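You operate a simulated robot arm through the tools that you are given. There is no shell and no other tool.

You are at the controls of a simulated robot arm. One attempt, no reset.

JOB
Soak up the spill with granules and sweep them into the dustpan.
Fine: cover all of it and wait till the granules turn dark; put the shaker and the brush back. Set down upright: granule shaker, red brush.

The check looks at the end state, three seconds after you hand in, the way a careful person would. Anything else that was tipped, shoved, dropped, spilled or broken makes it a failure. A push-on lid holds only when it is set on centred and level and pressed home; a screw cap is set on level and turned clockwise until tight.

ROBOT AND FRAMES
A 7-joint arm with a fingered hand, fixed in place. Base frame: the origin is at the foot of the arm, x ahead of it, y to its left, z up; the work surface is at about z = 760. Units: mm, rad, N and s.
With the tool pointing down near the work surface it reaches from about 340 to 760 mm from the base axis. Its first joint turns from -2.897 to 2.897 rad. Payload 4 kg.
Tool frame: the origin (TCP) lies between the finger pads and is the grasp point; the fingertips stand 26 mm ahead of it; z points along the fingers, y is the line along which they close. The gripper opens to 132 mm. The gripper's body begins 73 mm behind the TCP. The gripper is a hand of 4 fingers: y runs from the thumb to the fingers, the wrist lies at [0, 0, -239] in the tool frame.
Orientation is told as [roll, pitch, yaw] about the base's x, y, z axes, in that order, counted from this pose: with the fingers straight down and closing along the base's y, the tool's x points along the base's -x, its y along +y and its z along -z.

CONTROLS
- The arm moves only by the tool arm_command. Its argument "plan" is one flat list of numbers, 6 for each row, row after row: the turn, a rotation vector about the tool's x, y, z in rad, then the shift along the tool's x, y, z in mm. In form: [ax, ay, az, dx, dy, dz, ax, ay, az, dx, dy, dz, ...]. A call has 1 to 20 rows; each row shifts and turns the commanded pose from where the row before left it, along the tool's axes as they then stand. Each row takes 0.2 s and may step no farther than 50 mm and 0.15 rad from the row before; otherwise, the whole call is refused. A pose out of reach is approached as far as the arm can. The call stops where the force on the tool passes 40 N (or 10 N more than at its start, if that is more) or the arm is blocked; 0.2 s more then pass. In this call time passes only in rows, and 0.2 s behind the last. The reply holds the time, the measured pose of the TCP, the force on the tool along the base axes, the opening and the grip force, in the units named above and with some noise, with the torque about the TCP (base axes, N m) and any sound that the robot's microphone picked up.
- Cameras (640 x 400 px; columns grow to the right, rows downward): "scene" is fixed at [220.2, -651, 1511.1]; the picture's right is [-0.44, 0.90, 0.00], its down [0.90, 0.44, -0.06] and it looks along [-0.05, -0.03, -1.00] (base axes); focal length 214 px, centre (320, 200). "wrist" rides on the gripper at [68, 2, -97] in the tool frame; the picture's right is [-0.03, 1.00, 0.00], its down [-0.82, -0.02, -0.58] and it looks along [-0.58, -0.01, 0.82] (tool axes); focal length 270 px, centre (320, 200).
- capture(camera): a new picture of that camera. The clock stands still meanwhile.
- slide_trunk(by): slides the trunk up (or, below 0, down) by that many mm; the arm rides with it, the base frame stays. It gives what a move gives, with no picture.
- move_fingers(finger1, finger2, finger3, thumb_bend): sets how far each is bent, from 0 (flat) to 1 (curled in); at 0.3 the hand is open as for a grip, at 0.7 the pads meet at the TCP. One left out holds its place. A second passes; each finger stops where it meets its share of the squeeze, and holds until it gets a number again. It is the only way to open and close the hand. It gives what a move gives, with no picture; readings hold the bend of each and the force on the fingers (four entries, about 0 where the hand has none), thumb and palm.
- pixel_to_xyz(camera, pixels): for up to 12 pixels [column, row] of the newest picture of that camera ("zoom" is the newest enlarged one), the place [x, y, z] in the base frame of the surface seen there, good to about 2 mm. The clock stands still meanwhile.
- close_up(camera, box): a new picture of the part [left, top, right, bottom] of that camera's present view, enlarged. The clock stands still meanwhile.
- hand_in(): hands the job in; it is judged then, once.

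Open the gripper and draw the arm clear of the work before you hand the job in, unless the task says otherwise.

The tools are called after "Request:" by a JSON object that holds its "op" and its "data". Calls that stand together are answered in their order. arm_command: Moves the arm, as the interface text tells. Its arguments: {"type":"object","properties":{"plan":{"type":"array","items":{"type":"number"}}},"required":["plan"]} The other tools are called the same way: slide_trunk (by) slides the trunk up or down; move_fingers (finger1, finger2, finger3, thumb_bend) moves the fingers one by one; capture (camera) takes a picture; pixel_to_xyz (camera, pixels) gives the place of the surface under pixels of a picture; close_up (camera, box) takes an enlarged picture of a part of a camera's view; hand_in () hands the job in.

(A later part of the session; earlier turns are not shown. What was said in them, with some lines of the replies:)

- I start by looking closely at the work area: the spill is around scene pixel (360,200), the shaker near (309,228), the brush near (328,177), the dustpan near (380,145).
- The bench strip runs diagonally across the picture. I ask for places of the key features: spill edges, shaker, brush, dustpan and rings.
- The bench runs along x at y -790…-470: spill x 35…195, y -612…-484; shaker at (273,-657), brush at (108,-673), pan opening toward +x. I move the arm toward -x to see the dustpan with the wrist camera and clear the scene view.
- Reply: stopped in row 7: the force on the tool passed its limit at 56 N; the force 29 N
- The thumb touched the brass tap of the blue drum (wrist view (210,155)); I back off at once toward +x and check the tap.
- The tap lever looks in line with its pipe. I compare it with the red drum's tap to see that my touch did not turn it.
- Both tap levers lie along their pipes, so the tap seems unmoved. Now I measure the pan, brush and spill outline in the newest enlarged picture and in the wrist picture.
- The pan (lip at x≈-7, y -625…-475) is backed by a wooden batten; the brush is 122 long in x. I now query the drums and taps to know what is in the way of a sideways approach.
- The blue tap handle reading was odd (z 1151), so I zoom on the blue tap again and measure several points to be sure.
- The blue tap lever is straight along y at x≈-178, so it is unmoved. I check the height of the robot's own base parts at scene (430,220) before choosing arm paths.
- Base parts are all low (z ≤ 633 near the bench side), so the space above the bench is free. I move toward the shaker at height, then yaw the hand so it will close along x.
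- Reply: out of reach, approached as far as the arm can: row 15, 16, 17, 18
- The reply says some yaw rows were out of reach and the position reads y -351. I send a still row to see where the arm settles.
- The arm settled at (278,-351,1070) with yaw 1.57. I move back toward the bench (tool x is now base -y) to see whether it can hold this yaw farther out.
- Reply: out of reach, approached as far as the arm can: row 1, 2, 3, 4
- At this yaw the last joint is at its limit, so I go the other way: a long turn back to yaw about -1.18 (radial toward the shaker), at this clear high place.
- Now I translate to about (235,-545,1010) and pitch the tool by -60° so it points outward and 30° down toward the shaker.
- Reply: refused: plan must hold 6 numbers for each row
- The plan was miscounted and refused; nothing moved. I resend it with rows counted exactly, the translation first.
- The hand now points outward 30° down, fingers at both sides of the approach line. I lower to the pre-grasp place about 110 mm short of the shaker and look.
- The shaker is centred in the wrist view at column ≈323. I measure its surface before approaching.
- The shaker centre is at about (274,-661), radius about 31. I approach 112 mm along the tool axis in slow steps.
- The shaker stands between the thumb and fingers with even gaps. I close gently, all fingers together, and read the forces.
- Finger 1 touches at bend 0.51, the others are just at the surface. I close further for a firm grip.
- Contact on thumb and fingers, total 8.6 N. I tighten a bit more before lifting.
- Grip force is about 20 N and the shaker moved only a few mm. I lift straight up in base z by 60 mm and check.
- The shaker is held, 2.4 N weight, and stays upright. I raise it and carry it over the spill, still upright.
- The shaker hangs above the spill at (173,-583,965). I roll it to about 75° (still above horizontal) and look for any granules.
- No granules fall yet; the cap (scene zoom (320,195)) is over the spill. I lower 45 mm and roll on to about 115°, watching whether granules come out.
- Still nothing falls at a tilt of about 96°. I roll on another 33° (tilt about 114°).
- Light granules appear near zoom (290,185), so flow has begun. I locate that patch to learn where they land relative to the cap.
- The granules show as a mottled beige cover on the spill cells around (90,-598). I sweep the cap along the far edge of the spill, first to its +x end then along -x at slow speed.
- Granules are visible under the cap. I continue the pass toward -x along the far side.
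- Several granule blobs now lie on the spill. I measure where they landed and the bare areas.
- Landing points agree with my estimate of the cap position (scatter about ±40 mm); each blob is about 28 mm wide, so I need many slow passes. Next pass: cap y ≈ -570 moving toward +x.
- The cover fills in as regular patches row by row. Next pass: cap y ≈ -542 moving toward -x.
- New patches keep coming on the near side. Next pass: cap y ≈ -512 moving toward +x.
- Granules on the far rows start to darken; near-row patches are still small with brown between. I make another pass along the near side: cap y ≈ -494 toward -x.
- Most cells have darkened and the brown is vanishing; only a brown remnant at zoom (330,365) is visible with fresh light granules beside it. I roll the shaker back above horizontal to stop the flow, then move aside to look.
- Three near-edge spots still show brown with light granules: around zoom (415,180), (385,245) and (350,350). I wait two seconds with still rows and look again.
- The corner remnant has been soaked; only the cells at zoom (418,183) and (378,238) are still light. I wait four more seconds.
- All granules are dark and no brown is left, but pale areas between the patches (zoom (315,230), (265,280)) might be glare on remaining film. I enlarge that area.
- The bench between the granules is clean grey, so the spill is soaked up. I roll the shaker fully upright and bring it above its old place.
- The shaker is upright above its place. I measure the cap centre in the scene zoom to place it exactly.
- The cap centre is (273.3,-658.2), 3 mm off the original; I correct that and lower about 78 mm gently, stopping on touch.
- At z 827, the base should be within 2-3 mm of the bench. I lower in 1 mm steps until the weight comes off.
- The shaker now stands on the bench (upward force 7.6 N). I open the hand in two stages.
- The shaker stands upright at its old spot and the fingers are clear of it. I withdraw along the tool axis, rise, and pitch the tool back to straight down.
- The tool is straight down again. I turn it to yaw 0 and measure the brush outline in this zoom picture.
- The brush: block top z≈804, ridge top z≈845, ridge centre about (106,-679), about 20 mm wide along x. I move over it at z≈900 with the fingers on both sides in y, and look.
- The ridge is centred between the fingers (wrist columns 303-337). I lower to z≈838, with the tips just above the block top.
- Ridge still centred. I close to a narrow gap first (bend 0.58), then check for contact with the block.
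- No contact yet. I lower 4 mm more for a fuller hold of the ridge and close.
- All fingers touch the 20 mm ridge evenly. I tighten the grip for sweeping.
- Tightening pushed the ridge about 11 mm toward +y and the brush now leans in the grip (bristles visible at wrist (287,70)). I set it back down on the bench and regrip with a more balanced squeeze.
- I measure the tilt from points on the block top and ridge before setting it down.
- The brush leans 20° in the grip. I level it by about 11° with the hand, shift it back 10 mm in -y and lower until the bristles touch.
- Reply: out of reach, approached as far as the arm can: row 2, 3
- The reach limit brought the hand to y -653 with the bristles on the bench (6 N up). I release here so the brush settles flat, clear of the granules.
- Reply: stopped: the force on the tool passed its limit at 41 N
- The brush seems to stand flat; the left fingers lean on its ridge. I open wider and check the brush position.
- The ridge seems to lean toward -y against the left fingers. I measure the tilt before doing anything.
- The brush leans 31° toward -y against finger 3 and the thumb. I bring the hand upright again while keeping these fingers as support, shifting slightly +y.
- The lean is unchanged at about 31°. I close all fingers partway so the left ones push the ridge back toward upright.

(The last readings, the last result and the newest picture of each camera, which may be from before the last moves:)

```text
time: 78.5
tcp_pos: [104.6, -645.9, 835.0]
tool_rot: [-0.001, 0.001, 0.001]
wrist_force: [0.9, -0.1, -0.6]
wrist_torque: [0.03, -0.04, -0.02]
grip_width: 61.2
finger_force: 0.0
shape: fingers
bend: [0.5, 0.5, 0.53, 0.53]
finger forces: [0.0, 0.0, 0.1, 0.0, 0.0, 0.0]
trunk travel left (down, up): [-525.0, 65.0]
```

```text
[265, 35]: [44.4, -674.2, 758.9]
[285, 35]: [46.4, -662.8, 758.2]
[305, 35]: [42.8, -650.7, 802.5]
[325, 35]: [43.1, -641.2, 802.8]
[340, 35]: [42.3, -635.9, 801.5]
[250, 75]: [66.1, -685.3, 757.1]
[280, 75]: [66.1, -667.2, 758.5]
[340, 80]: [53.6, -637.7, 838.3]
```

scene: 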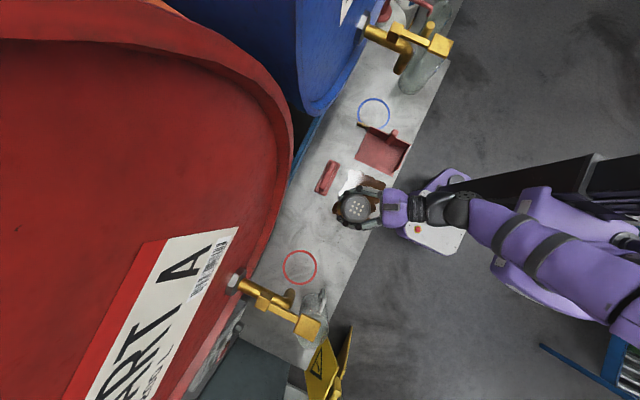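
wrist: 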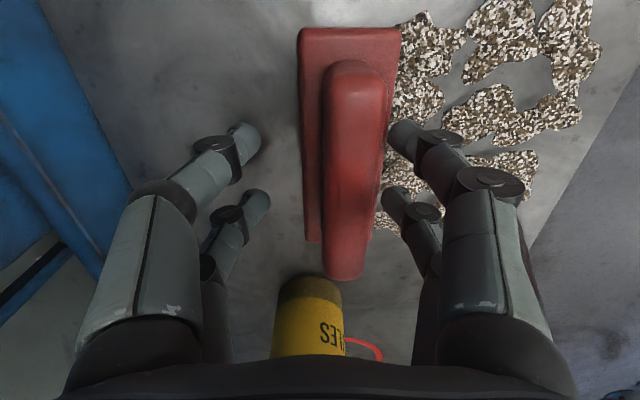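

The brush fell back flat (block top level at z≈802.5). I measure its edges to centre the hand on the ridge.

Request:
{"op": "pixel_to_xyz", "data": {"camera": "wrist", "pixels": [[302, 60], [398, 60], [330, 120], [385, 120], [358, 120], [358, 75], [345, 270], [350, 35], [398, 35], [335, 250], [365, 250]]}}

```text
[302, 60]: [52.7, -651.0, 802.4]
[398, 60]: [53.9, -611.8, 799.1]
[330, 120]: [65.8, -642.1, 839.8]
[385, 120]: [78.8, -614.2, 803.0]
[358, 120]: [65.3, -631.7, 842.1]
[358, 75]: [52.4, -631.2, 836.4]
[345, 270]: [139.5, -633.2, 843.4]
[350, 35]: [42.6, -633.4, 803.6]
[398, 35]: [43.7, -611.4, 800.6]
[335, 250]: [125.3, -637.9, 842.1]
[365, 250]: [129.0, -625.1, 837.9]
```

Ridge centre is at y≈-632 and the hand at y -646; I shift +13.5 mm and close evenly to just short of contact.

Request:
{"op": "arm_command", "data": {"plan": [0, 0, 0, 0, 7, 0, 0, 0, 0, 0, 6.5, 1]}}

Request:
{"op": "move_fingers", "data": {"finger1": 0.62, "finger2": 0.62, "finger3": 0.62, "thumb_bend": 0.62}}

Request:
{"op": "move_fingers", "data": {"finger1": 0.66, "finger2": 0.66, "finger3": 0.66, "thumb_bend": 0.66}}

Request:
{"op": "capture", "data": {"camera": "wrist"}}

```text
time: 79.1
tcp_pos: [104.2, -631.9, 832.8]
tool_rot: [-0.001, -0.001, 0.0]
wrist_force: [-0.1, 0.2, 0.0]
wrist_torque: [-0.01, 0.0, -0.01]
grip_width: 61.5
finger_force: 0.0
shape: fingers
bend: [0.5, 0.5, 0.53, 0.53]
finger forces: [0.0, 0.0, 0.0, 0.1, 0.0, 0.0]
trunk travel left (down, up): [-525.0, 65.0]
```

```text
time: 80.1
tcp_pos: [105.7, -632.4, 834.0]
tool_rot: [-0.001, -0.001, 0.001]
wrist_force: [-0.2, 2.1, 4.1]
wrist_torque: [0.08, 0.01, -0.04]
grip_width: 28.3
finger_force: 3.0
shape: fingers
bend: [0.61, 0.61, 0.61, 0.62]
finger forces: [2.4, 1.8, 1.0, 0.1, 0.3, 0.0]
trunk travel left (down, up): [-525.0, 65.0]
```

```text
time: 81.1
tcp_pos: [104.2, -632.7, 834.0]
tool_rot: [0.001, -0.001, 0.001]
wrist_force: [0.3, 0.1, 4.0]
wrist_torque: [0.1, -0.03, -0.03]
grip_width: 26.0
finger_force: 7.8
shape: fingers
bend: [0.61, 0.61, 0.61, 0.64]
finger forces: [4.6, 4.2, 4.1, 0.0, 2.8, 0.1]
trunk travel left (down, up): [-525.0, 65.0]
```

```text
taken
```

wrist: 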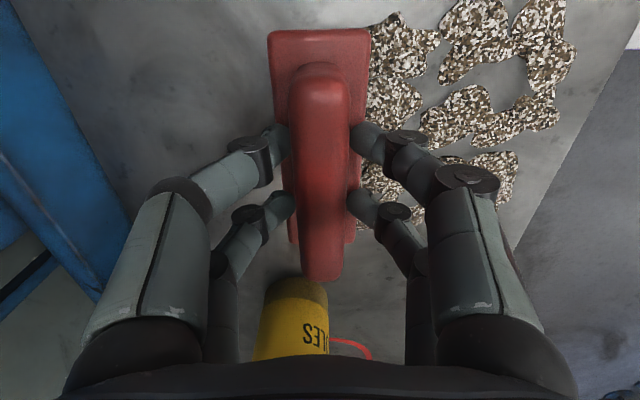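

The tips press on the block top (4 N up, width 26). I open slightly, rise 4 mm and close again.

Request:
{"op": "move_fingers", "data": {"finger1": 0.59, "finger2": 0.59, "finger3": 0.59, "thumb_bend": 0.59}}

Request:
{"op": "arm_command", "data": {"plan": [0, 0, 0, 0, 0, -4]}}

Request:
{"op": "move_fingers", "data": {"finger1": 0.66, "finger2": 0.66, "finger3": 0.66, "thumb_bend": 0.66}}

Request:
{"op": "capture", "data": {"camera": "wrist"}}

```text
time: 82.1
tcp_pos: [103.9, -631.3, 834.1]
tool_rot: [-0.002, 0.001, 0.003]
wrist_force: [0.0, 0.3, 6.6]
wrist_torque: [0.13, 0.01, 0.0]
grip_width: 33.7
finger_force: 2.7
shape: fingers
bend: [0.6, 0.6, 0.59, 0.59]
finger forces: [3.1, 2.7, 0.2, 0.0, 0.1, 0.0]
trunk travel left (down, up): [-525.0, 65.0]
```

```text
time: 82.5
tcp_pos: [103.1, -630.4, 837.2]
tool_rot: [0.0, 0.001, 0.0]
wrist_force: [0.4, -0.9, -1.0]
wrist_torque: [0.03, -0.02, -0.01]
grip_width: 35.1
finger_force: 0.0
shape: fingers
bend: [0.59, 0.59, 0.59, 0.59]
finger forces: [0.1, 0.1, 0.0, 0.1, 0.0, 0.0]
trunk travel left (down, up): [-525.0, 65.0]
```

```text
time: 83.5
tcp_pos: [103.9, -631.8, 837.1]
tool_rot: [-0.001, 0.001, 0.004]
wrist_force: [-0.8, -0.5, 0.8]
wrist_torque: [0.0, 0.0, 0.0]
grip_width: 20.2
finger_force: 3.8
shape: fingers
bend: [0.64, 0.64, 0.64, 0.65]
finger forces: [1.7, 1.6, 1.4, 0.1, 1.8, 0.1]
trunk travel left (down, up): [-525.0, 65.0]
```

```text
taken
```

wrist: 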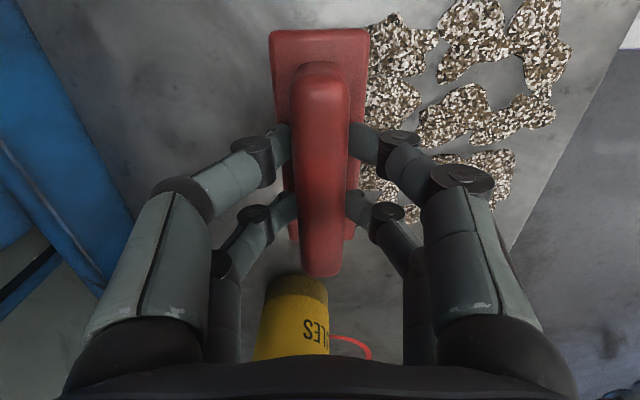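

Now it grips the 20 mm ridge evenly at low force. I tighten in small steps and watch whether the two sides stay balanced.

Request:
{"op": "move_fingers", "data": {"finger1": 0.69, "finger2": 0.69, "finger3": 0.69, "thumb_bend": 0.69}}

Request:
{"op": "move_fingers", "data": {"finger1": 0.72, "finger2": 0.72, "finger3": 0.7, "thumb_bend": 0.7}}

Request:
{"op": "capture", "data": {"camera": "wrist"}}

```text
time: 84.5
tcp_pos: [103.9, -632.0, 837.9]
tool_rot: [-0.001, 0.001, 0.002]
wrist_force: [1.4, -0.4, -0.5]
wrist_torque: [-0.01, 0.01, 0.01]
grip_width: 19.0
finger_force: 7.6
shape: fingers
bend: [0.64, 0.64, 0.64, 0.67]
finger forces: [4.0, 3.6, 3.1, 0.0, 4.3, 0.0]
trunk travel left (down, up): [-525.0, 65.0]
```

```text
time: 85.5
tcp_pos: [104.3, -632.3, 836.8]
tool_rot: [0.0, 0.0, 0.0]
wrist_force: [0.1, 0.7, 0.0]
wrist_torque: [-0.01, 0.0, 0.01]
grip_width: 18.3
finger_force: 12.7
shape: fingers
bend: [0.67, 0.67, 0.65, 0.67]
finger forces: [6.5, 6.0, 5.6, 0.1, 7.2, 0.0]
trunk travel left (down, up): [-525.0, 65.0]
```

```text
taken
```

wrist: 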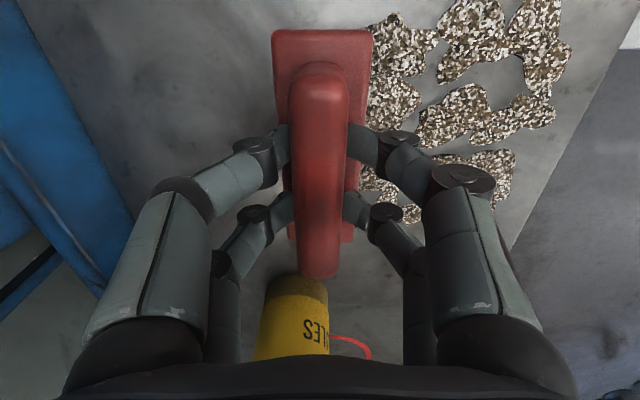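

Balanced: bends 0.65-0.67 and total 12.7 N with the ridge barely moved. One more balanced step, then lift slightly and check the tilt.

Request:
{"op": "move_fingers", "data": {"finger1": 0.745, "finger2": 0.745, "finger3": 0.74, "thumb_bend": 0.74}}

Request:
{"op": "arm_command", "data": {"plan": [0, 0, 0, 0, 0, -10, 0, 0, 0, 0, 0, -15]}}

Request:
{"op": "capture", "data": {"camera": "wrist"}}

Request:
{"op": "pixel_to_xyz", "data": {"camera": "wrist", "pixels": [[280, 40], [300, 40], [320, 40], [345, 40], [365, 40], [278, 100], [362, 100], [310, 90], [335, 90], [320, 265]]}}

```text
time: 86.5
tcp_pos: [104.6, -632.0, 837.7]
tool_rot: [0.001, 0.0, 0.002]
wrist_force: [-0.6, -0.1, 0.9]
wrist_torque: [0.02, -0.02, 0.0]
grip_width: 18.0
finger_force: 17.7
shape: fingers
bend: [0.66, 0.68, 0.69, 0.68]
finger forces: [8.8, 8.6, 7.8, 0.1, 9.5, 0.1]
trunk travel left (down, up): [-525.0, 65.0]
```

```text
time: 87.1
tcp_pos: [105.0, -633.0, 862.3]
tool_rot: [-0.001, 0.0, 0.0]
wrist_force: [0.6, 1.5, -0.7]
wrist_torque: [0.02, -0.02, -0.04]
grip_width: 17.6
finger_force: 17.3
shape: fingers
bend: [0.66, 0.68, 0.69, 0.68]
finger forces: [8.8, 8.6, 7.8, 0.0, 9.5, 0.1]
trunk travel left (down, up): [-525.0, 65.0]
```

```text
taken
```

wrist: 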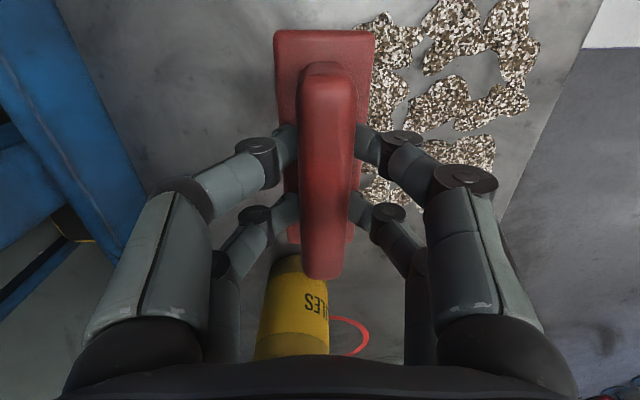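

```text
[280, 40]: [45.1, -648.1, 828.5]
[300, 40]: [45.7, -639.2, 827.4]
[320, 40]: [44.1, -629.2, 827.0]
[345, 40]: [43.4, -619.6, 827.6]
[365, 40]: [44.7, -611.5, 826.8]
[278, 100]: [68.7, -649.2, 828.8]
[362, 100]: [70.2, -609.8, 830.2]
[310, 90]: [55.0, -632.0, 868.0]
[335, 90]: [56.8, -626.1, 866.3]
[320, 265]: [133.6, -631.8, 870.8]
```

The brush hangs level (block top z 827-830 all over, bristle bottom about 77.5 mm below the TCP). I raise and turn the hand by -90° so the brush lies across the sweep direction.

Request:
{"op": "arm_command", "data": {"plan": [0, 0, 0, 0, 20, -25, 0, 0, 0.1428, 0, 0, 0, 0, 0, 0.1428, 0, 0, 0, 0, 0, 0.1428, 0, 0, 0, 0, 0, 0.1428, 0, 0, 0, 0, 0, 0.1428, 0, 0, 0, 0, 0, 0.1428, 0, 0, 0, 0, 0, 0.1428, 0, 0, 0, 0, 0, 0.1428, 0, 0, 0, 0, 0, 0.1428, 0, 0, 0, 0, 0, 0.1428, 0, 0, 0, 0, 0, 0.1428, 0, 0, 0]}}

Request:
{"op": "capture", "data": {"camera": "wrist"}}

Request:
{"op": "close_up", "data": {"camera": "scene", "box": [300, 120, 420, 230]}}

```text
time: 89.7
tcp_pos: [104.3, -611.7, 887.6]
tool_rot: [0.002, 0.0, -1.571]
wrist_force: [-0.6, -0.4, -0.8]
wrist_torque: [-0.03, -0.01, 0.0]
grip_width: 17.6
finger_force: 17.7
shape: fingers
bend: [0.66, 0.68, 0.69, 0.68]
finger forces: [8.9, 8.6, 7.8, 0.0, 9.5, 0.1]
trunk travel left (down, up): [-525.0, 65.0]
```

```text
taken
```

wrist: 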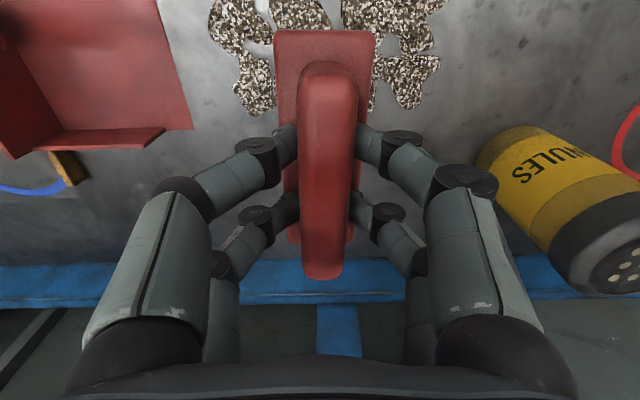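

```text
3.64 times, centred on (360, 175) of scene
```

zoom: 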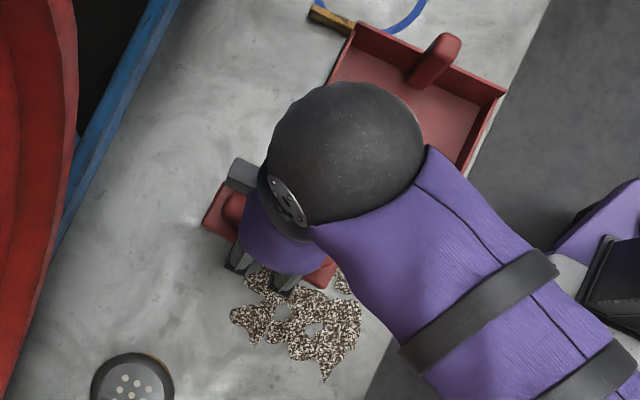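

The brush is now across (long axis along y). I move to the +x end of the granules at height and measure the granule extents from there.

Request:
{"op": "arm_command", "data": {"plan": [0, 0, 0, 15.3, 33.2, 0, 0, 0, 0, 15.3, 33.2, 0, 0, 0, 0, 15.3, 33.2, 0, 0, 0, 0, 15.3, 33.2, 0]}}

Request:
{"op": "close_up", "data": {"camera": "scene", "box": [320, 150, 400, 220]}}

Request:
{"op": "capture", "data": {"camera": "wrist"}}

```text
time: 90.7
tcp_pos: [236.8, -550.4, 887.4]
tool_rot: [-0.001, -0.001, -1.57]
wrist_force: [0.2, -0.2, -1.5]
wrist_torque: [0.02, 0.01, 0.0]
grip_width: 17.9
finger_force: 17.4
shape: fingers
bend: [0.66, 0.68, 0.7, 0.68]
finger forces: [8.8, 8.6, 7.7, 0.0, 9.5, 0.0]
trunk travel left (down, up): [-525.0, 65.0]
```

```text
5.71 times, centred on (360, 185) of scene
```

zoom: 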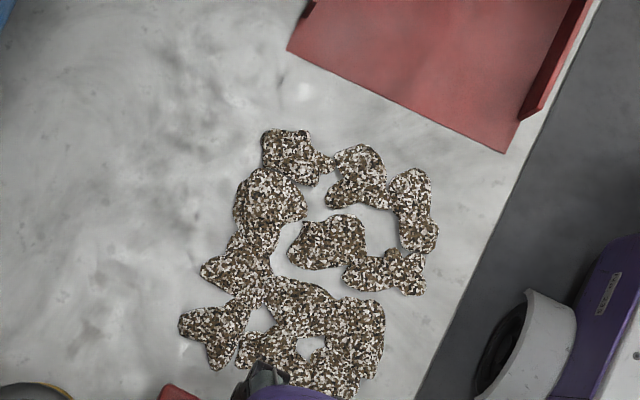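

```text
taken
```

wrist: 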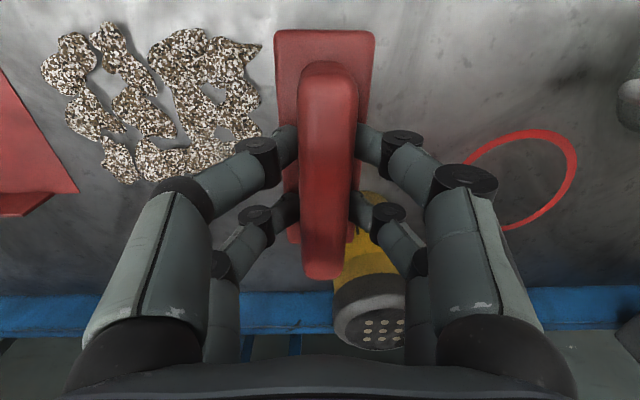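

Request:
{"op": "pixel_to_xyz", "data": {"camera": "zoom", "pixels": [[265, 133], [236, 200], [203, 272], [180, 325], [217, 367], [240, 350], [335, 395], [382, 340], [425, 290], [437, 240], [425, 172], [310, 133]]}}

Request:
{"op": "pixel_to_xyz", "data": {"camera": "wrist", "pixels": [[260, 47], [258, 100], [262, 135], [240, 45], [55, 45], [45, 75], [110, 25], [125, 180], [200, 30], [345, 40], [290, 40], [300, 110]]}}

```text
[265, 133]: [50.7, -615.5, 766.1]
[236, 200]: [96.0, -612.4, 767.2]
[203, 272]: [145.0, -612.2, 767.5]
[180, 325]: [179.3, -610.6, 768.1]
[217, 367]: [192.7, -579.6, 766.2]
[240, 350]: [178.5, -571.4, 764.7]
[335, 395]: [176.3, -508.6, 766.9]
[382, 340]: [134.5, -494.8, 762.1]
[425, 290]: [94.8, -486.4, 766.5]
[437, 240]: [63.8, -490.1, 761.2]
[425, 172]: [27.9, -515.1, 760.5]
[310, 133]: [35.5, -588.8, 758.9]
```

```text
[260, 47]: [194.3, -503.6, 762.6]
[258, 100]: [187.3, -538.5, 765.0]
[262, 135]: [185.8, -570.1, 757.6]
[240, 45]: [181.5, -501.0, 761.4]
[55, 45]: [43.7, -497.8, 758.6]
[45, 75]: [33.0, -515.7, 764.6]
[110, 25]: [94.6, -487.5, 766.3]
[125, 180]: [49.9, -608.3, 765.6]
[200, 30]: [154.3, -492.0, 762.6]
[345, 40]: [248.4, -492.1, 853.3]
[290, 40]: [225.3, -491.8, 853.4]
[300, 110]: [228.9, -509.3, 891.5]
```

Granules span x 28…195, y -615…-486; the brush covers 122 mm. First pass with centre y≈-557: I lower behind the granules at x≈237 until the bristles touch.

Request:
{"op": "arm_command", "data": {"plan": [0, 0, 0, -6, 0, 25, 0, 0, 0, 0, 0, 20, 0, 0, 0, 0, 0, 4, 0, 0, 0, 0, 0, 2]}}

Request:
{"op": "capture", "data": {"camera": "wrist"}}

```text
time: 91.7
tcp_pos: [237.4, -556.4, 836.6]
tool_rot: [0.002, 0.0, -1.569]
wrist_force: [-0.6, -0.5, -1.0]
wrist_torque: [0.02, 0.0, -0.01]
grip_width: 17.6
finger_force: 17.5
shape: fingers
bend: [0.66, 0.68, 0.7, 0.68]
finger forces: [8.7, 8.5, 7.8, 0.0, 9.6, 0.1]
trunk travel left (down, up): [-525.0, 65.0]
```

```text
taken
```

wrist: 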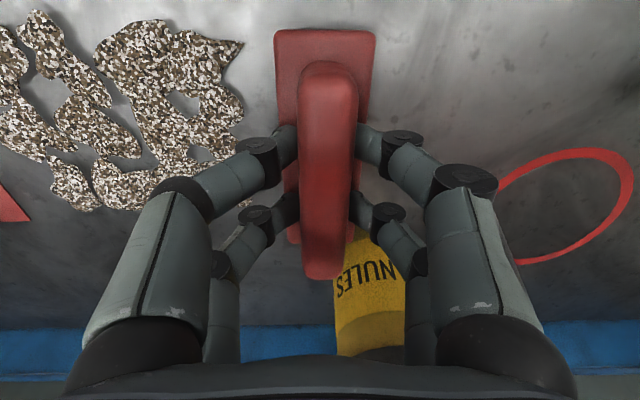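

No contact force at z 836.6 yet; I lower two more small steps.

Request:
{"op": "arm_command", "data": {"plan": [0, 0, 0, 0, 0, 1.5, 0, 0, 0, 0, 0, 0]}}

Request:
{"op": "arm_command", "data": {"plan": [0, 0, 0, 0, 0, 1.5, 0, 0, 0, 0, 0, 0]}}

```text
time: 92.3
tcp_pos: [235.9, -556.8, 834.5]
tool_rot: [-0.002, -0.002, -1.568]
wrist_force: [-0.3, 0.3, 2.4]
wrist_torque: [0.09, -0.02, -0.01]
grip_width: 17.5
finger_force: 18.1
shape: fingers
bend: [0.67, 0.68, 0.7, 0.68]
finger forces: [9.4, 8.6, 7.8, 0.0, 10.9, 0.0]
trunk travel left (down, up): [-525.0, 65.0]
```

```text
time: 92.9
tcp_pos: [237.0, -557.0, 833.8]
tool_rot: [0.001, 0.0, -1.569]
wrist_force: [-1.4, -1.6, 9.4]
wrist_torque: [0.11, -0.04, 0.05]
grip_width: 17.6
finger_force: 19.8
shape: fingers
bend: [0.68, 0.69, 0.7, 0.68]
finger forces: [9.9, 9.2, 8.3, 0.1, 12.4, 0.1]
trunk travel left (down, up): [-525.0, 65.0]
```

Bristles touch at about z 835. I ease off 1 mm and sweep 100 mm toward -x, then check how the granules move.

Request:
{"op": "arm_command", "data": {"plan": [0, 0, 0, 0, -4, -1, 0, 0, 0, 0, -12, 0, 0, 0, 0, 0, -12, 0, 0, 0, 0, 0, -12, 0, 0, 0, 0, 0, -12, 0, 0, 0, 0, 0, -12, 0, 0, 0, 0, 0, -12, 0, 0, 0, 0, 0, -12, 0, 0, 0, 0, 0, -12, 0]}}

Request:
{"op": "capture", "data": {"camera": "wrist"}}

Request:
{"op": "close_up", "data": {"camera": "scene", "box": [310, 130, 410, 230]}}

```text
time: 94.9
tcp_pos: [137.0, -555.7, 835.6]
tool_rot: [-0.001, -0.002, -1.57]
wrist_force: [2.3, 0.9, 7.5]
wrist_torque: [0.03, -0.16, -0.03]
grip_width: 17.6
finger_force: 18.6
shape: fingers
bend: [0.68, 0.69, 0.7, 0.69]
finger forces: [10.4, 9.5, 7.6, 0.0, 10.0, 0.1]
trunk travel left (down, up): [-525.0, 65.0]
```

```text
taken
```

wrist: 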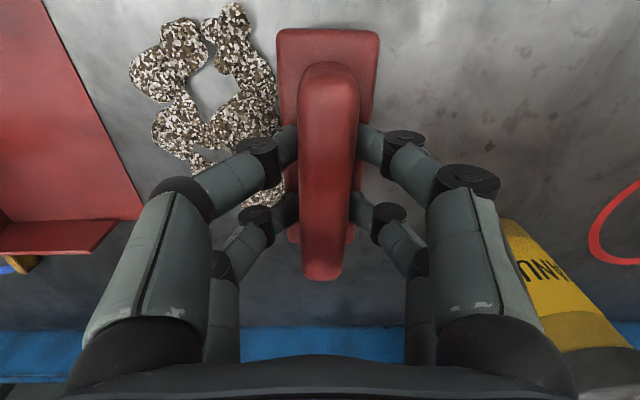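

```text
4.00 times, centred on (360, 180) of scene
```

zoom: 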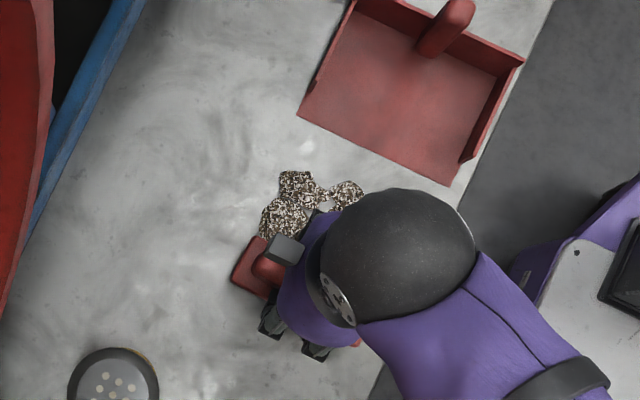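

The granules move ahead of the brush and the bench behind is clean. I continue another 100 mm.

Request:
{"op": "arm_command", "data": {"plan": [0, 0, 0, 0, -12, 0, 0, 0, 0, 0, -12, 0, 0, 0, 0, 0, -12, 0, 0, 0, 0, 0, -12, 0, 0, 0, 0, 0, -12, 0, 0, 0, 0, 0, -12, 0, 0, 0, 0, 0, -12, 0, 0, 0, 0, 0, -12, 0]}}

Request:
{"op": "capture", "data": {"camera": "wrist"}}

Request:
{"op": "close_up", "data": {"camera": "scene", "box": [310, 110, 410, 230]}}

```text
time: 96.7
tcp_pos: [41.6, -555.3, 835.3]
tool_rot: [0.0, -0.001, -1.569]
wrist_force: [1.6, -0.4, 5.0]
wrist_torque: [0.05, -0.1, -0.01]
grip_width: 17.4
finger_force: 18.2
shape: fingers
bend: [0.68, 0.69, 0.7, 0.69]
finger forces: [10.1, 9.3, 7.5, 0.0, 10.1, 0.1]
trunk travel left (down, up): [-525.0, 65.0]
```

```text
taken
```

wrist: 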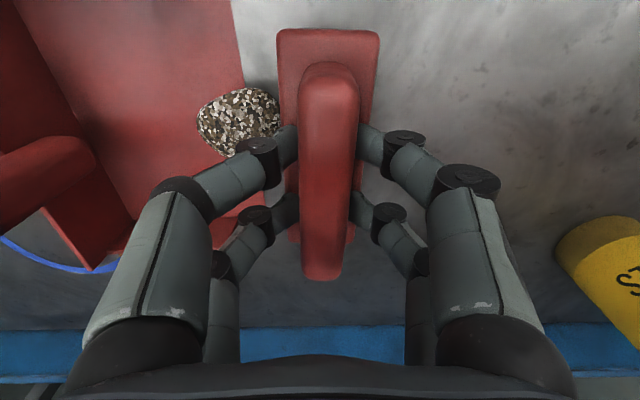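

```text
3.33 times, centred on (360, 170) of scene
```

zoom: 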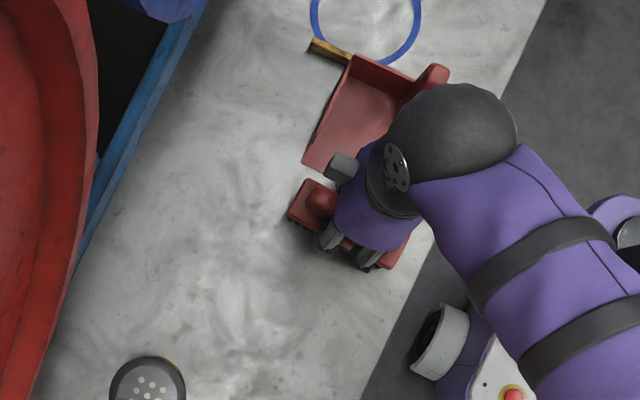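

All granules are gathered in a heap just ahead of the brush at the pan lip. I go on into the pan, rising about 3 mm over the lip, to x≈-24.

Request:
{"op": "arm_command", "data": {"plan": [0, 0, 0, 0, -11, -1, 0, 0, 0, 0, -11, -1, 0, 0, 0, 0, -11, -1, 0, 0, 0, 0, -11, 0, 0, 0, 0, 0, -11, 0, 0, 0, 0, 0, -11, 0]}}

Request:
{"op": "capture", "data": {"camera": "wrist"}}

Request:
{"op": "close_up", "data": {"camera": "scene", "box": [310, 110, 410, 230]}}

```text
time: 98.1
tcp_pos: [-24.8, -556.5, 838.0]
tool_rot: [0.001, 0.001, -1.569]
wrist_force: [0.4, -0.6, 0.1]
wrist_torque: [0.01, -0.05, -0.04]
grip_width: 17.7
finger_force: 18.3
shape: fingers
bend: [0.67, 0.69, 0.7, 0.69]
finger forces: [9.4, 8.8, 7.7, 0.0, 10.0, 0.0]
trunk travel left (down, up): [-525.0, 65.0]
```

```text
taken
```

wrist: 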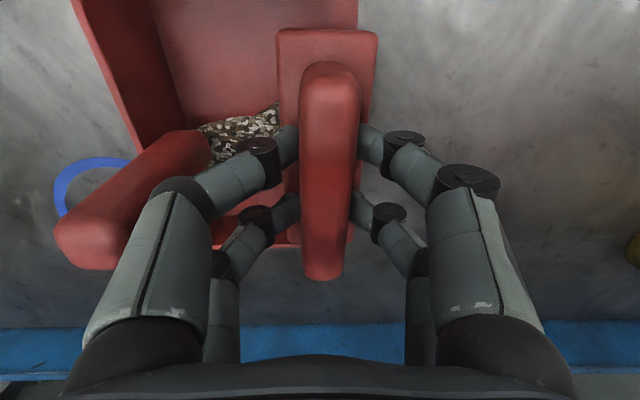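

```text
3.33 times, centred on (360, 170) of scene
```

zoom: 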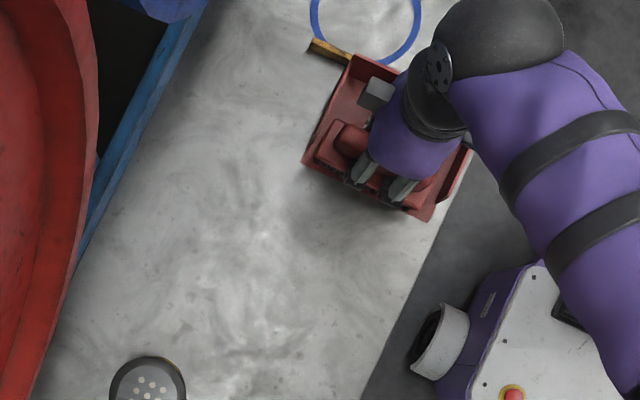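

The granules are in the pan ahead of the bristles and the bench looks clean. I lift straight up and move back over the bench to look at the pan.

Request:
{"op": "arm_command", "data": {"plan": [0, 0, 0, 0, 0, -20, 0, 0, 0, 0, 0, -30, 0, 0, 0, 0, 0, -30, 0, 0, 0, 0, 40, 0, 0, 0, 0, 0, 40, 0, 0, 0, 0, 0, 40, 0, 0, 0, 0, 0, 40, 0, 0, 0, 0, 0, 40, 0]}}

Request:
{"op": "capture", "data": {"camera": "wrist"}}

Request:
{"op": "close_up", "data": {"camera": "scene", "box": [310, 100, 430, 230]}}

```text
time: 99.9
tcp_pos: [175.8, -556.5, 918.1]
tool_rot: [0.001, 0.0, -1.57]
wrist_force: [-0.7, 0.4, -1.1]
wrist_torque: [-0.02, -0.04, -0.04]
grip_width: 17.4
finger_force: 17.4
shape: fingers
bend: [0.67, 0.69, 0.7, 0.69]
finger forces: [8.9, 8.8, 7.6, 0.1, 10.0, 0.1]
trunk travel left (down, up): [-525.0, 65.0]
```

```text
taken
```

wrist: 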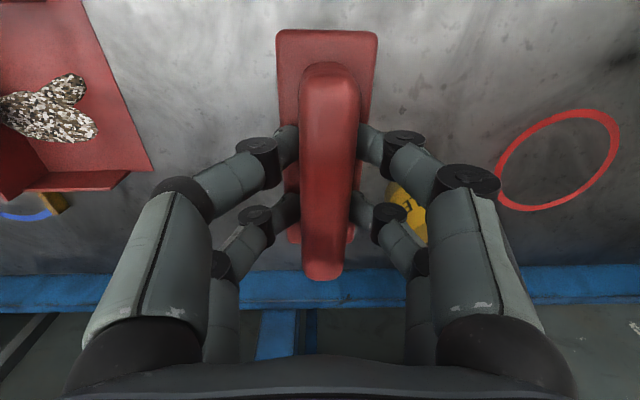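

```text
3.08 times, centred on (370, 165) of scene
```

zoom: 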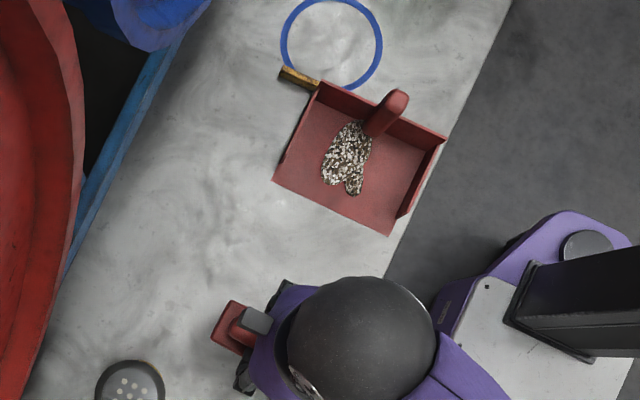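

The granules lie in a heap in the pan and the pan has not moved. I check the heap height and look for any leftovers on the bench.

Request:
{"op": "pixel_to_xyz", "data": {"camera": "zoom", "pixels": [[350, 135], [345, 160], [355, 185], [330, 170], [275, 180], [388, 235], [322, 83], [444, 135]]}}

Request:
{"op": "close_up", "data": {"camera": "scene", "box": [340, 115, 400, 175]}}

Request:
{"op": "close_up", "data": {"camera": "scene", "box": [300, 160, 400, 230]}}

```text
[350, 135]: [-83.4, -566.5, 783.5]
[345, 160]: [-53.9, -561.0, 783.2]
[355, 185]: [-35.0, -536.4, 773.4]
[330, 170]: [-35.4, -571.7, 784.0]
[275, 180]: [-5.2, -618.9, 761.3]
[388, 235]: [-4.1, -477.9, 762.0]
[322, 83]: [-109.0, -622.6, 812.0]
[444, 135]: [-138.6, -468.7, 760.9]
```

```text
6.67 times, centred on (370, 145) of scene
```

zoom: 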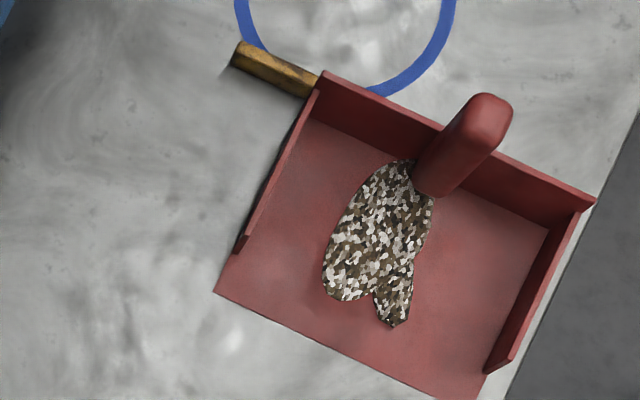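

```text
5.71 times, centred on (350, 195) of scene
```

zoom: 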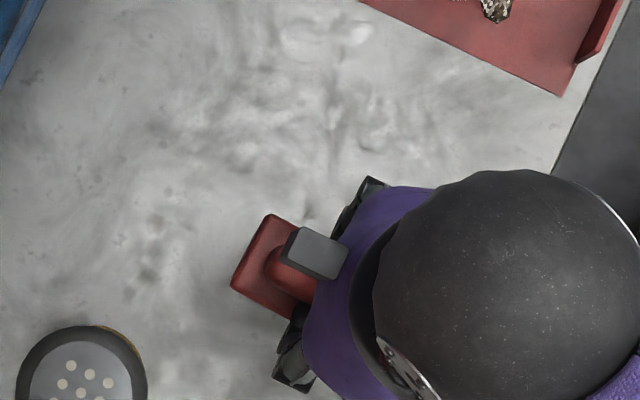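

The heap (22 mm high) sits well inside the pan at x -35…-90. Now I turn the brush back to yaw 0 and carry it above its old place.

Request:
{"op": "arm_command", "data": {"plan": [0, 0, -0.1428, 0, 0, 0, 0, 0, -0.1428, 0, 0, 0, 0, 0, -0.1428, 0, 0, 0, 0, 0, -0.1428, 0, 0, 0, 0, 0, -0.1428, 0, 0, 0, 0, 0, -0.1428, 0, 0, 0, 0, 0, -0.1428, 0, 0, 0, 0, 0, -0.1428, 0, 0, 0, 0, 0, -0.1428, 0, 0, 0, 0, 0, -0.1428, 0, 0, 0, 0, 0, -0.1428, 0, 0, 0, 0, 0, 0, 23.6, -40, 10, 0, 0, 0, 23.6, -40, 10, 0, 0, 0, 23.6, -40, 10]}}

Request:
{"op": "capture", "data": {"camera": "wrist"}}

Request:
{"op": "pixel_to_xyz", "data": {"camera": "wrist", "pixels": [[282, 40], [300, 40], [345, 40], [370, 40], [280, 100], [364, 100], [325, 90], [322, 265]]}}

```text
time: 102.9
tcp_pos: [105.2, -675.8, 887.6]
tool_rot: [-0.001, -0.001, 0.001]
wrist_force: [0.3, 0.6, -1.2]
wrist_torque: [0.0, 0.01, -0.02]
grip_width: 17.5
finger_force: 17.1
shape: fingers
bend: [0.67, 0.69, 0.7, 0.69]
finger forces: [8.5, 8.4, 7.3, 0.0, 9.5, 0.0]
trunk travel left (down, up): [-525.0, 65.0]
```

```text
taken
```

wrist: 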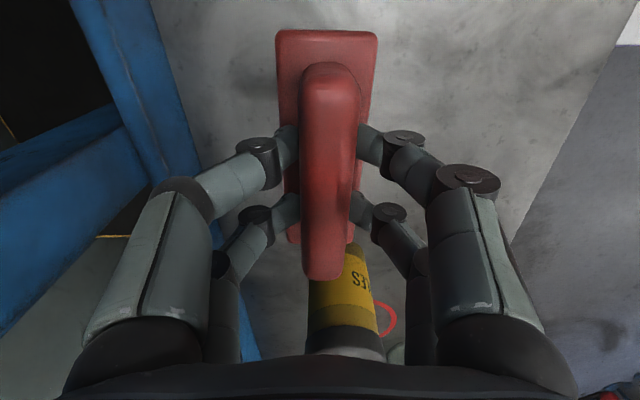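

```text
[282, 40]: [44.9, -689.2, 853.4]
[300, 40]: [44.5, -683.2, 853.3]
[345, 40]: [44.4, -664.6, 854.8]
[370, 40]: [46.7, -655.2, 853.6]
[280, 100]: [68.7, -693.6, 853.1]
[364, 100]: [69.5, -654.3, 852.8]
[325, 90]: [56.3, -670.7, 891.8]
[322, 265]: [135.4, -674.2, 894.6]
```

The brush hangs level, 6 mm short in y of its old place. I shift and lower it to the bench, watching the force.

Request:
{"op": "arm_command", "data": {"plan": [0, 0, 0, 0, -6, 22, 0, 0, 0, 0, 0, 20, 0, 0, 0, 0, 0, 6, 0, 0, 0, 0, 0, 3, 0, 0, 0, 0, 0, 1.5]}}

Request:
{"op": "arm_command", "data": {"plan": [0, 0, 0, 0, 0, 0.7, 0, 0, 0, 0, 0, 0]}}

```text
time: 104.1
tcp_pos: [104.1, -683.9, 835.2]
tool_rot: [-0.003, -0.002, 0.002]
wrist_force: [-0.3, -0.1, 0.1]
wrist_torque: [0.03, 0.06, 0.0]
grip_width: 17.2
finger_force: 16.7
shape: fingers
bend: [0.67, 0.69, 0.7, 0.69]
finger forces: [8.5, 8.3, 7.1, 0.0, 9.9, 0.0]
trunk travel left (down, up): [-525.0, 65.0]
```

```text
time: 104.7
tcp_pos: [104.3, -683.7, 835.8]
tool_rot: [-0.001, 0.0, 0.003]
wrist_force: [0.2, -2.0, 4.6]
wrist_torque: [0.05, 0.05, 0.02]
grip_width: 17.4
finger_force: 17.2
shape: fingers
bend: [0.68, 0.69, 0.7, 0.69]
finger forces: [8.6, 8.3, 7.6, 0.1, 10.5, 0.1]
trunk travel left (down, up): [-525.0, 65.0]
```

The bristles rest on the bench with 4.6 N. I release in small even steps so the brush is not pulled to either side.

Request:
{"op": "move_fingers", "data": {"finger1": 0.7, "finger2": 0.7, "finger3": 0.7, "thumb_bend": 0.7}}

Request:
{"op": "move_fingers", "data": {"finger1": 0.66, "finger2": 0.66, "finger3": 0.67, "thumb_bend": 0.67}}

Request:
{"op": "move_fingers", "data": {"finger1": 0.63, "finger2": 0.63, "finger3": 0.65, "thumb_bend": 0.65}}

Request:
{"op": "capture", "data": {"camera": "wrist"}}

```text
time: 105.7
tcp_pos: [104.3, -682.4, 833.9]
tool_rot: [-0.002, -0.003, 0.001]
wrist_force: [1.8, -2.0, 9.1]
wrist_torque: [-0.02, -0.05, 0.0]
grip_width: 18.4
finger_force: 10.6
shape: fingers
bend: [0.66, 0.66, 0.66, 0.68]
finger forces: [5.6, 4.9, 5.2, 0.0, 6.6, 0.0]
trunk travel left (down, up): [-525.0, 65.0]
```

```text
time: 106.7
tcp_pos: [105.2, -682.9, 834.5]
tool_rot: [-0.004, 0.0, 0.001]
wrist_force: [0.4, -1.5, 7.6]
wrist_torque: [-0.02, 0.02, -0.03]
grip_width: 19.5
finger_force: 5.6
shape: fingers
bend: [0.64, 0.65, 0.65, 0.66]
finger forces: [2.9, 1.9, 3.1, 0.0, 3.2, 0.1]
trunk travel left (down, up): [-525.0, 65.0]
```

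```text
time: 107.7
tcp_pos: [105.1, -682.1, 834.0]
tool_rot: [0.001, -0.001, -0.002]
wrist_force: [0.5, -0.3, 6.1]
wrist_torque: [0.08, 0.02, -0.03]
grip_width: 20.9
finger_force: 4.2
shape: fingers
bend: [0.63, 0.63, 0.64, 0.65]
finger forces: [4.0, 1.3, 1.2, 0.0, 0.8, 0.0]
trunk travel left (down, up): [-525.0, 65.0]
```

```text
taken
```

wrist: 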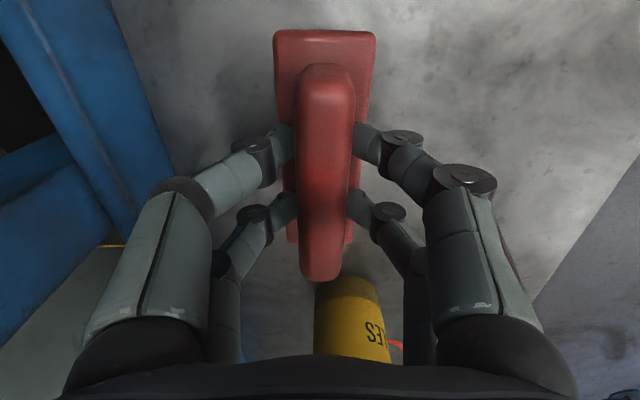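

Upward force of 6 N suggests the tips rest on the block; I rise 2 mm and open further evenly.

Request:
{"op": "arm_command", "data": {"plan": [0, 0, 0, 0, 0, -2]}}

Request:
{"op": "move_fingers", "data": {"finger1": 0.59, "finger2": 0.59, "finger3": 0.61, "thumb_bend": 0.61}}

Request:
{"op": "capture", "data": {"camera": "wrist"}}

Request:
{"op": "pixel_to_xyz", "data": {"camera": "wrist", "pixels": [[282, 40], [300, 40], [345, 40], [368, 40], [282, 100], [362, 100], [325, 90], [322, 265]]}}

```text
time: 108.1
tcp_pos: [104.4, -681.6, 835.9]
tool_rot: [-0.002, 0.001, 0.001]
wrist_force: [0.5, 0.4, -0.2]
wrist_torque: [0.03, 0.0, -0.01]
grip_width: 21.8
finger_force: 1.0
shape: fingers
bend: [0.62, 0.63, 0.64, 0.65]
finger forces: [0.8, 0.3, 0.7, 0.0, 0.3, 0.0]
trunk travel left (down, up): [-525.0, 65.0]
```

```text
time: 109.1
tcp_pos: [104.9, -682.4, 836.2]
tool_rot: [0.0, -0.001, 0.002]
wrist_force: [-0.1, 0.0, 0.5]
wrist_torque: [0.01, 0.0, 0.01]
grip_width: 31.9
finger_force: 0.1
shape: fingers
bend: [0.59, 0.59, 0.61, 0.61]
finger forces: [0.0, 0.1, 0.0, 0.0, 0.0, 0.0]
trunk travel left (down, up): [-525.0, 65.0]
```

```text
taken
```

wrist: 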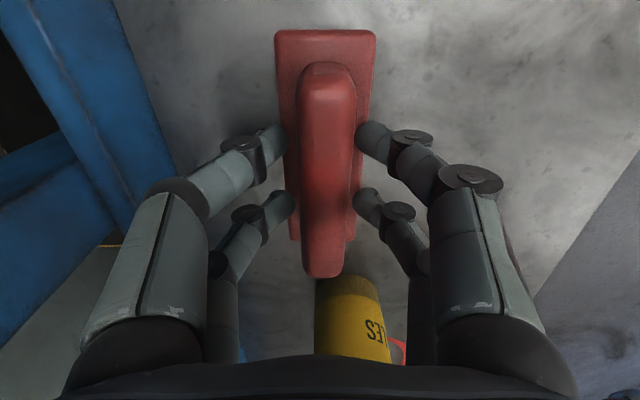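

```text
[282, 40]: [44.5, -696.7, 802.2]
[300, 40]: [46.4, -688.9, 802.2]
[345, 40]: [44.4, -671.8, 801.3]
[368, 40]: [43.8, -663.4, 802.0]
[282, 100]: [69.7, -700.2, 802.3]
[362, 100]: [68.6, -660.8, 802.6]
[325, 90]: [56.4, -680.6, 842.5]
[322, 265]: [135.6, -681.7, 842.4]
```

The brush stands flat (z 802 all over) at its old place, free of the fingers. I open wider and rise straight up.

Request:
{"op": "move_fingers", "data": {"finger1": 0.45, "finger2": 0.45, "finger3": 0.45, "thumb_bend": 0.45}}

Request:
{"op": "arm_command", "data": {"plan": [0, 0, 0, 0, 0, -20, 0, 0, 0, 0, 0, -30, 0, 0, 0, 0, 0, -40, 0, 0, 0, 0, 20, -40, 0, 0, 0, 0, 40, 0, 0, 0, 0, 0, 40, 0, 0, 0, 0, 0, 40, 0, 0, 0, 0, 0, 40, 0]}}

Request:
{"op": "capture", "data": {"camera": "wrist"}}

Request:
{"op": "capture", "data": {"camera": "scene"}}

```text
time: 110.1
tcp_pos: [105.0, -682.5, 835.9]
tool_rot: [0.0, 0.001, 0.004]
wrist_force: [-0.1, 0.1, -0.2]
wrist_torque: [0.01, 0.0, -0.03]
grip_width: 82.2
finger_force: 0.0
shape: fingers
bend: [0.45, 0.45, 0.45, 0.45]
finger forces: [0.0, 0.1, 0.0, 0.1, 0.1, 0.0]
trunk travel left (down, up): [-525.0, 65.0]
```

```text
time: 111.9
tcp_pos: [102.9, -501.8, 966.5]
tool_rot: [-0.003, -0.002, 0.002]
wrist_force: [0.2, 0.9, 0.3]
wrist_torque: [0.01, -0.02, 0.03]
grip_width: 82.3
finger_force: 0.0
shape: fingers
bend: [0.45, 0.45, 0.45, 0.45]
finger forces: [0.0, 0.0, 0.0, 0.1, 0.0, 0.0]
trunk travel left (down, up): [-525.0, 65.0]
```

```text
taken
```

wrist: 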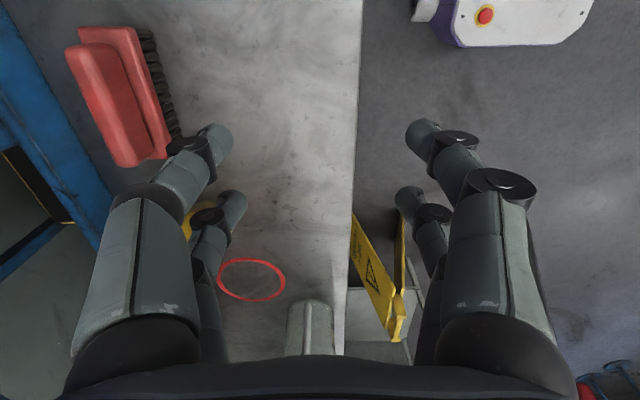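

```text
taken
```

scene: 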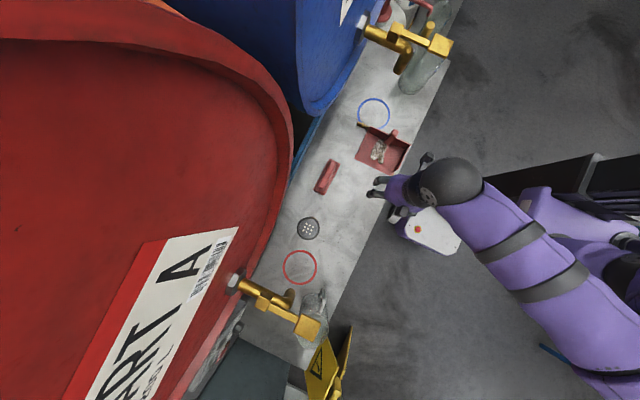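

The brush stands at its place. I draw the arm farther back, open the hand fully and inspect everything.

Request:
{"op": "arm_command", "data": {"plan": [0, 0, 0, 0, 35, -30, 0, 0, 0, 0, 35, -30, 0, 0, 0, 0, 35, -30]}}

Request:
{"op": "move_fingers", "data": {"finger1": 0.3, "finger2": 0.3, "finger3": 0.3, "thumb_bend": 0.3}}

Request:
{"op": "close_up", "data": {"camera": "scene", "box": [290, 130, 410, 260]}}

Request:
{"op": "close_up", "data": {"camera": "scene", "box": [330, 150, 410, 220]}}

Request:
{"op": "close_up", "data": {"camera": "scene", "box": [330, 0, 470, 88]}}

```text
time: 112.7
tcp_pos: [104.5, -397.6, 1056.2]
tool_rot: [0.0, -0.002, 0.0]
wrist_force: [0.6, 0.2, 0.0]
wrist_torque: [0.01, 0.05, -0.02]
grip_width: 82.5
finger_force: 0.1
shape: fingers
bend: [0.45, 0.45, 0.45, 0.45]
finger forces: [0.1, 0.1, 0.1, 0.1, 0.0, 0.0]
trunk travel left (down, up): [-525.0, 65.0]
```

```text
time: 113.7
tcp_pos: [105.1, -398.5, 1055.3]
tool_rot: [0.001, 0.001, 0.003]
wrist_force: [-0.2, 1.4, -0.3]
wrist_torque: [-0.02, -0.02, -0.03]
grip_width: 132.4
finger_force: 0.1
shape: fingers
bend: [0.3, 0.3, 0.3, 0.3]
finger forces: [0.0, 0.1, 0.1, 0.0, 0.0, 0.1]
trunk travel left (down, up): [-525.0, 65.0]
```

```text
3.08 times, centred on (350, 195) of scene
```

zoom: 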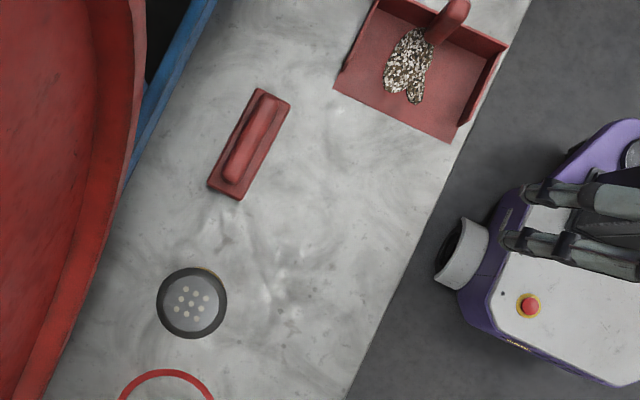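

```text
5.71 times, centred on (370, 185) of scene
```

zoom: 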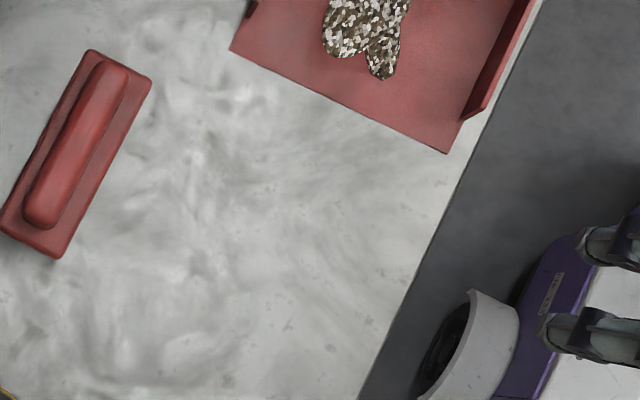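

```text
4.55 times, centred on (400, 44) of scene
```

zoom: 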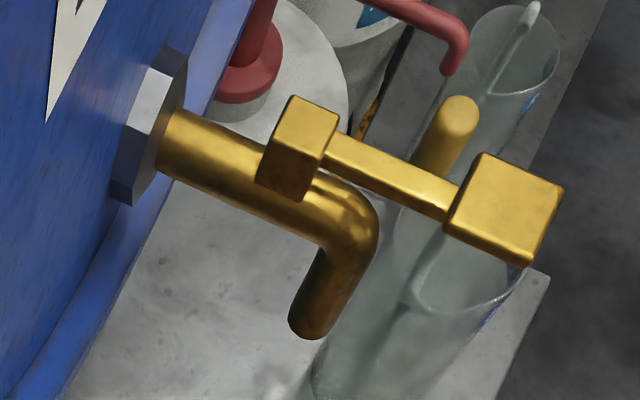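

The bench is clean, granules are heaped in the pan, and shaker, brush, tap and pan look as before. One last check of positions before handing in.

Request:
{"op": "close_up", "data": {"camera": "scene", "box": [290, 130, 410, 260]}}

Request:
{"op": "pixel_to_xyz", "data": {"camera": "zoom", "pixels": [[191, 303], [158, 303], [225, 303], [191, 270], [191, 336], [258, 90], [290, 102], [208, 186], [241, 199], [250, 140], [334, 87], [448, 142]]}}

Request:
{"op": "capture", "data": {"camera": "wrist"}}

```text
3.08 times, centred on (350, 195) of scene
```

zoom: 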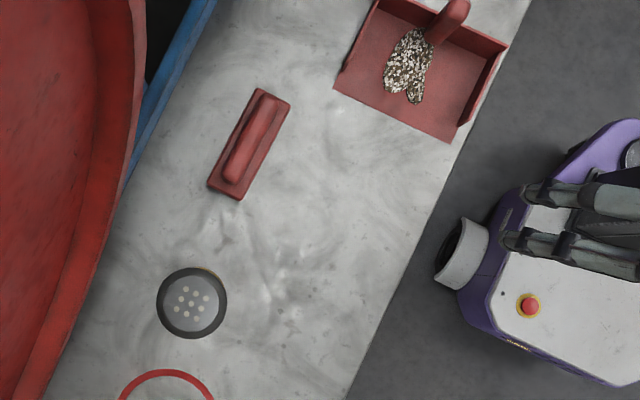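

```text
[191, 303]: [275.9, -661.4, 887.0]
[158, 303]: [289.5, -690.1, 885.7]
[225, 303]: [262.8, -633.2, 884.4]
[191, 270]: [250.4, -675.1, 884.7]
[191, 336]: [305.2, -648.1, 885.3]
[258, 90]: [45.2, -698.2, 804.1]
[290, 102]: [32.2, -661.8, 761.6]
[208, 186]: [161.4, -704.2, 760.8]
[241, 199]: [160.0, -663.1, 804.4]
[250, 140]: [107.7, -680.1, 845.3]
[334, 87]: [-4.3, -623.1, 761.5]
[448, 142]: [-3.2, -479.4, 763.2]
```

```text
taken
```

wrist: 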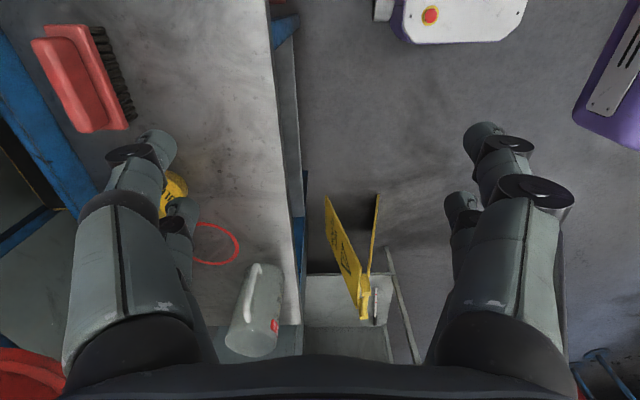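

The shaker (276,-661), brush (104,-680) and pan (lip x≈-4) are at their original places to within a few mm, and both set-down items stand upright. The bench and floor show no granules or spill, and the hand is open and clear, so I hand in.

Request:
{"op": "hand_in", "data": {}}

```text
The job is handed in.
```

The spill is soaked up, and the granules are in a heap inside the dustpan. I covered the whole spill, waited until all the granules were dark, and swept them in. The last pictures show no granules or spill on the bench or floor.

The granule shaker and red brush are upright and back within about 2 mm of where they started. The dustpan is within a few mm of its original place. The hand is open and clear of the bench.

Three things happened on the way:

- **Blue tap:** Early on, the thumb bumped the brass tap of the blue drum with about 56 N. I backed off at once. The lever still lines up with its pipe, and I saw no drips.
- **Brush:** My first grip made the brush lean. When I set it down to regrip, it tilted about 31° against the fingers. I pushed it back upright, and it never fell over.
- **Force stop:** During that release the tool force briefly passed 40 N and the move stopped. I saw no damage.
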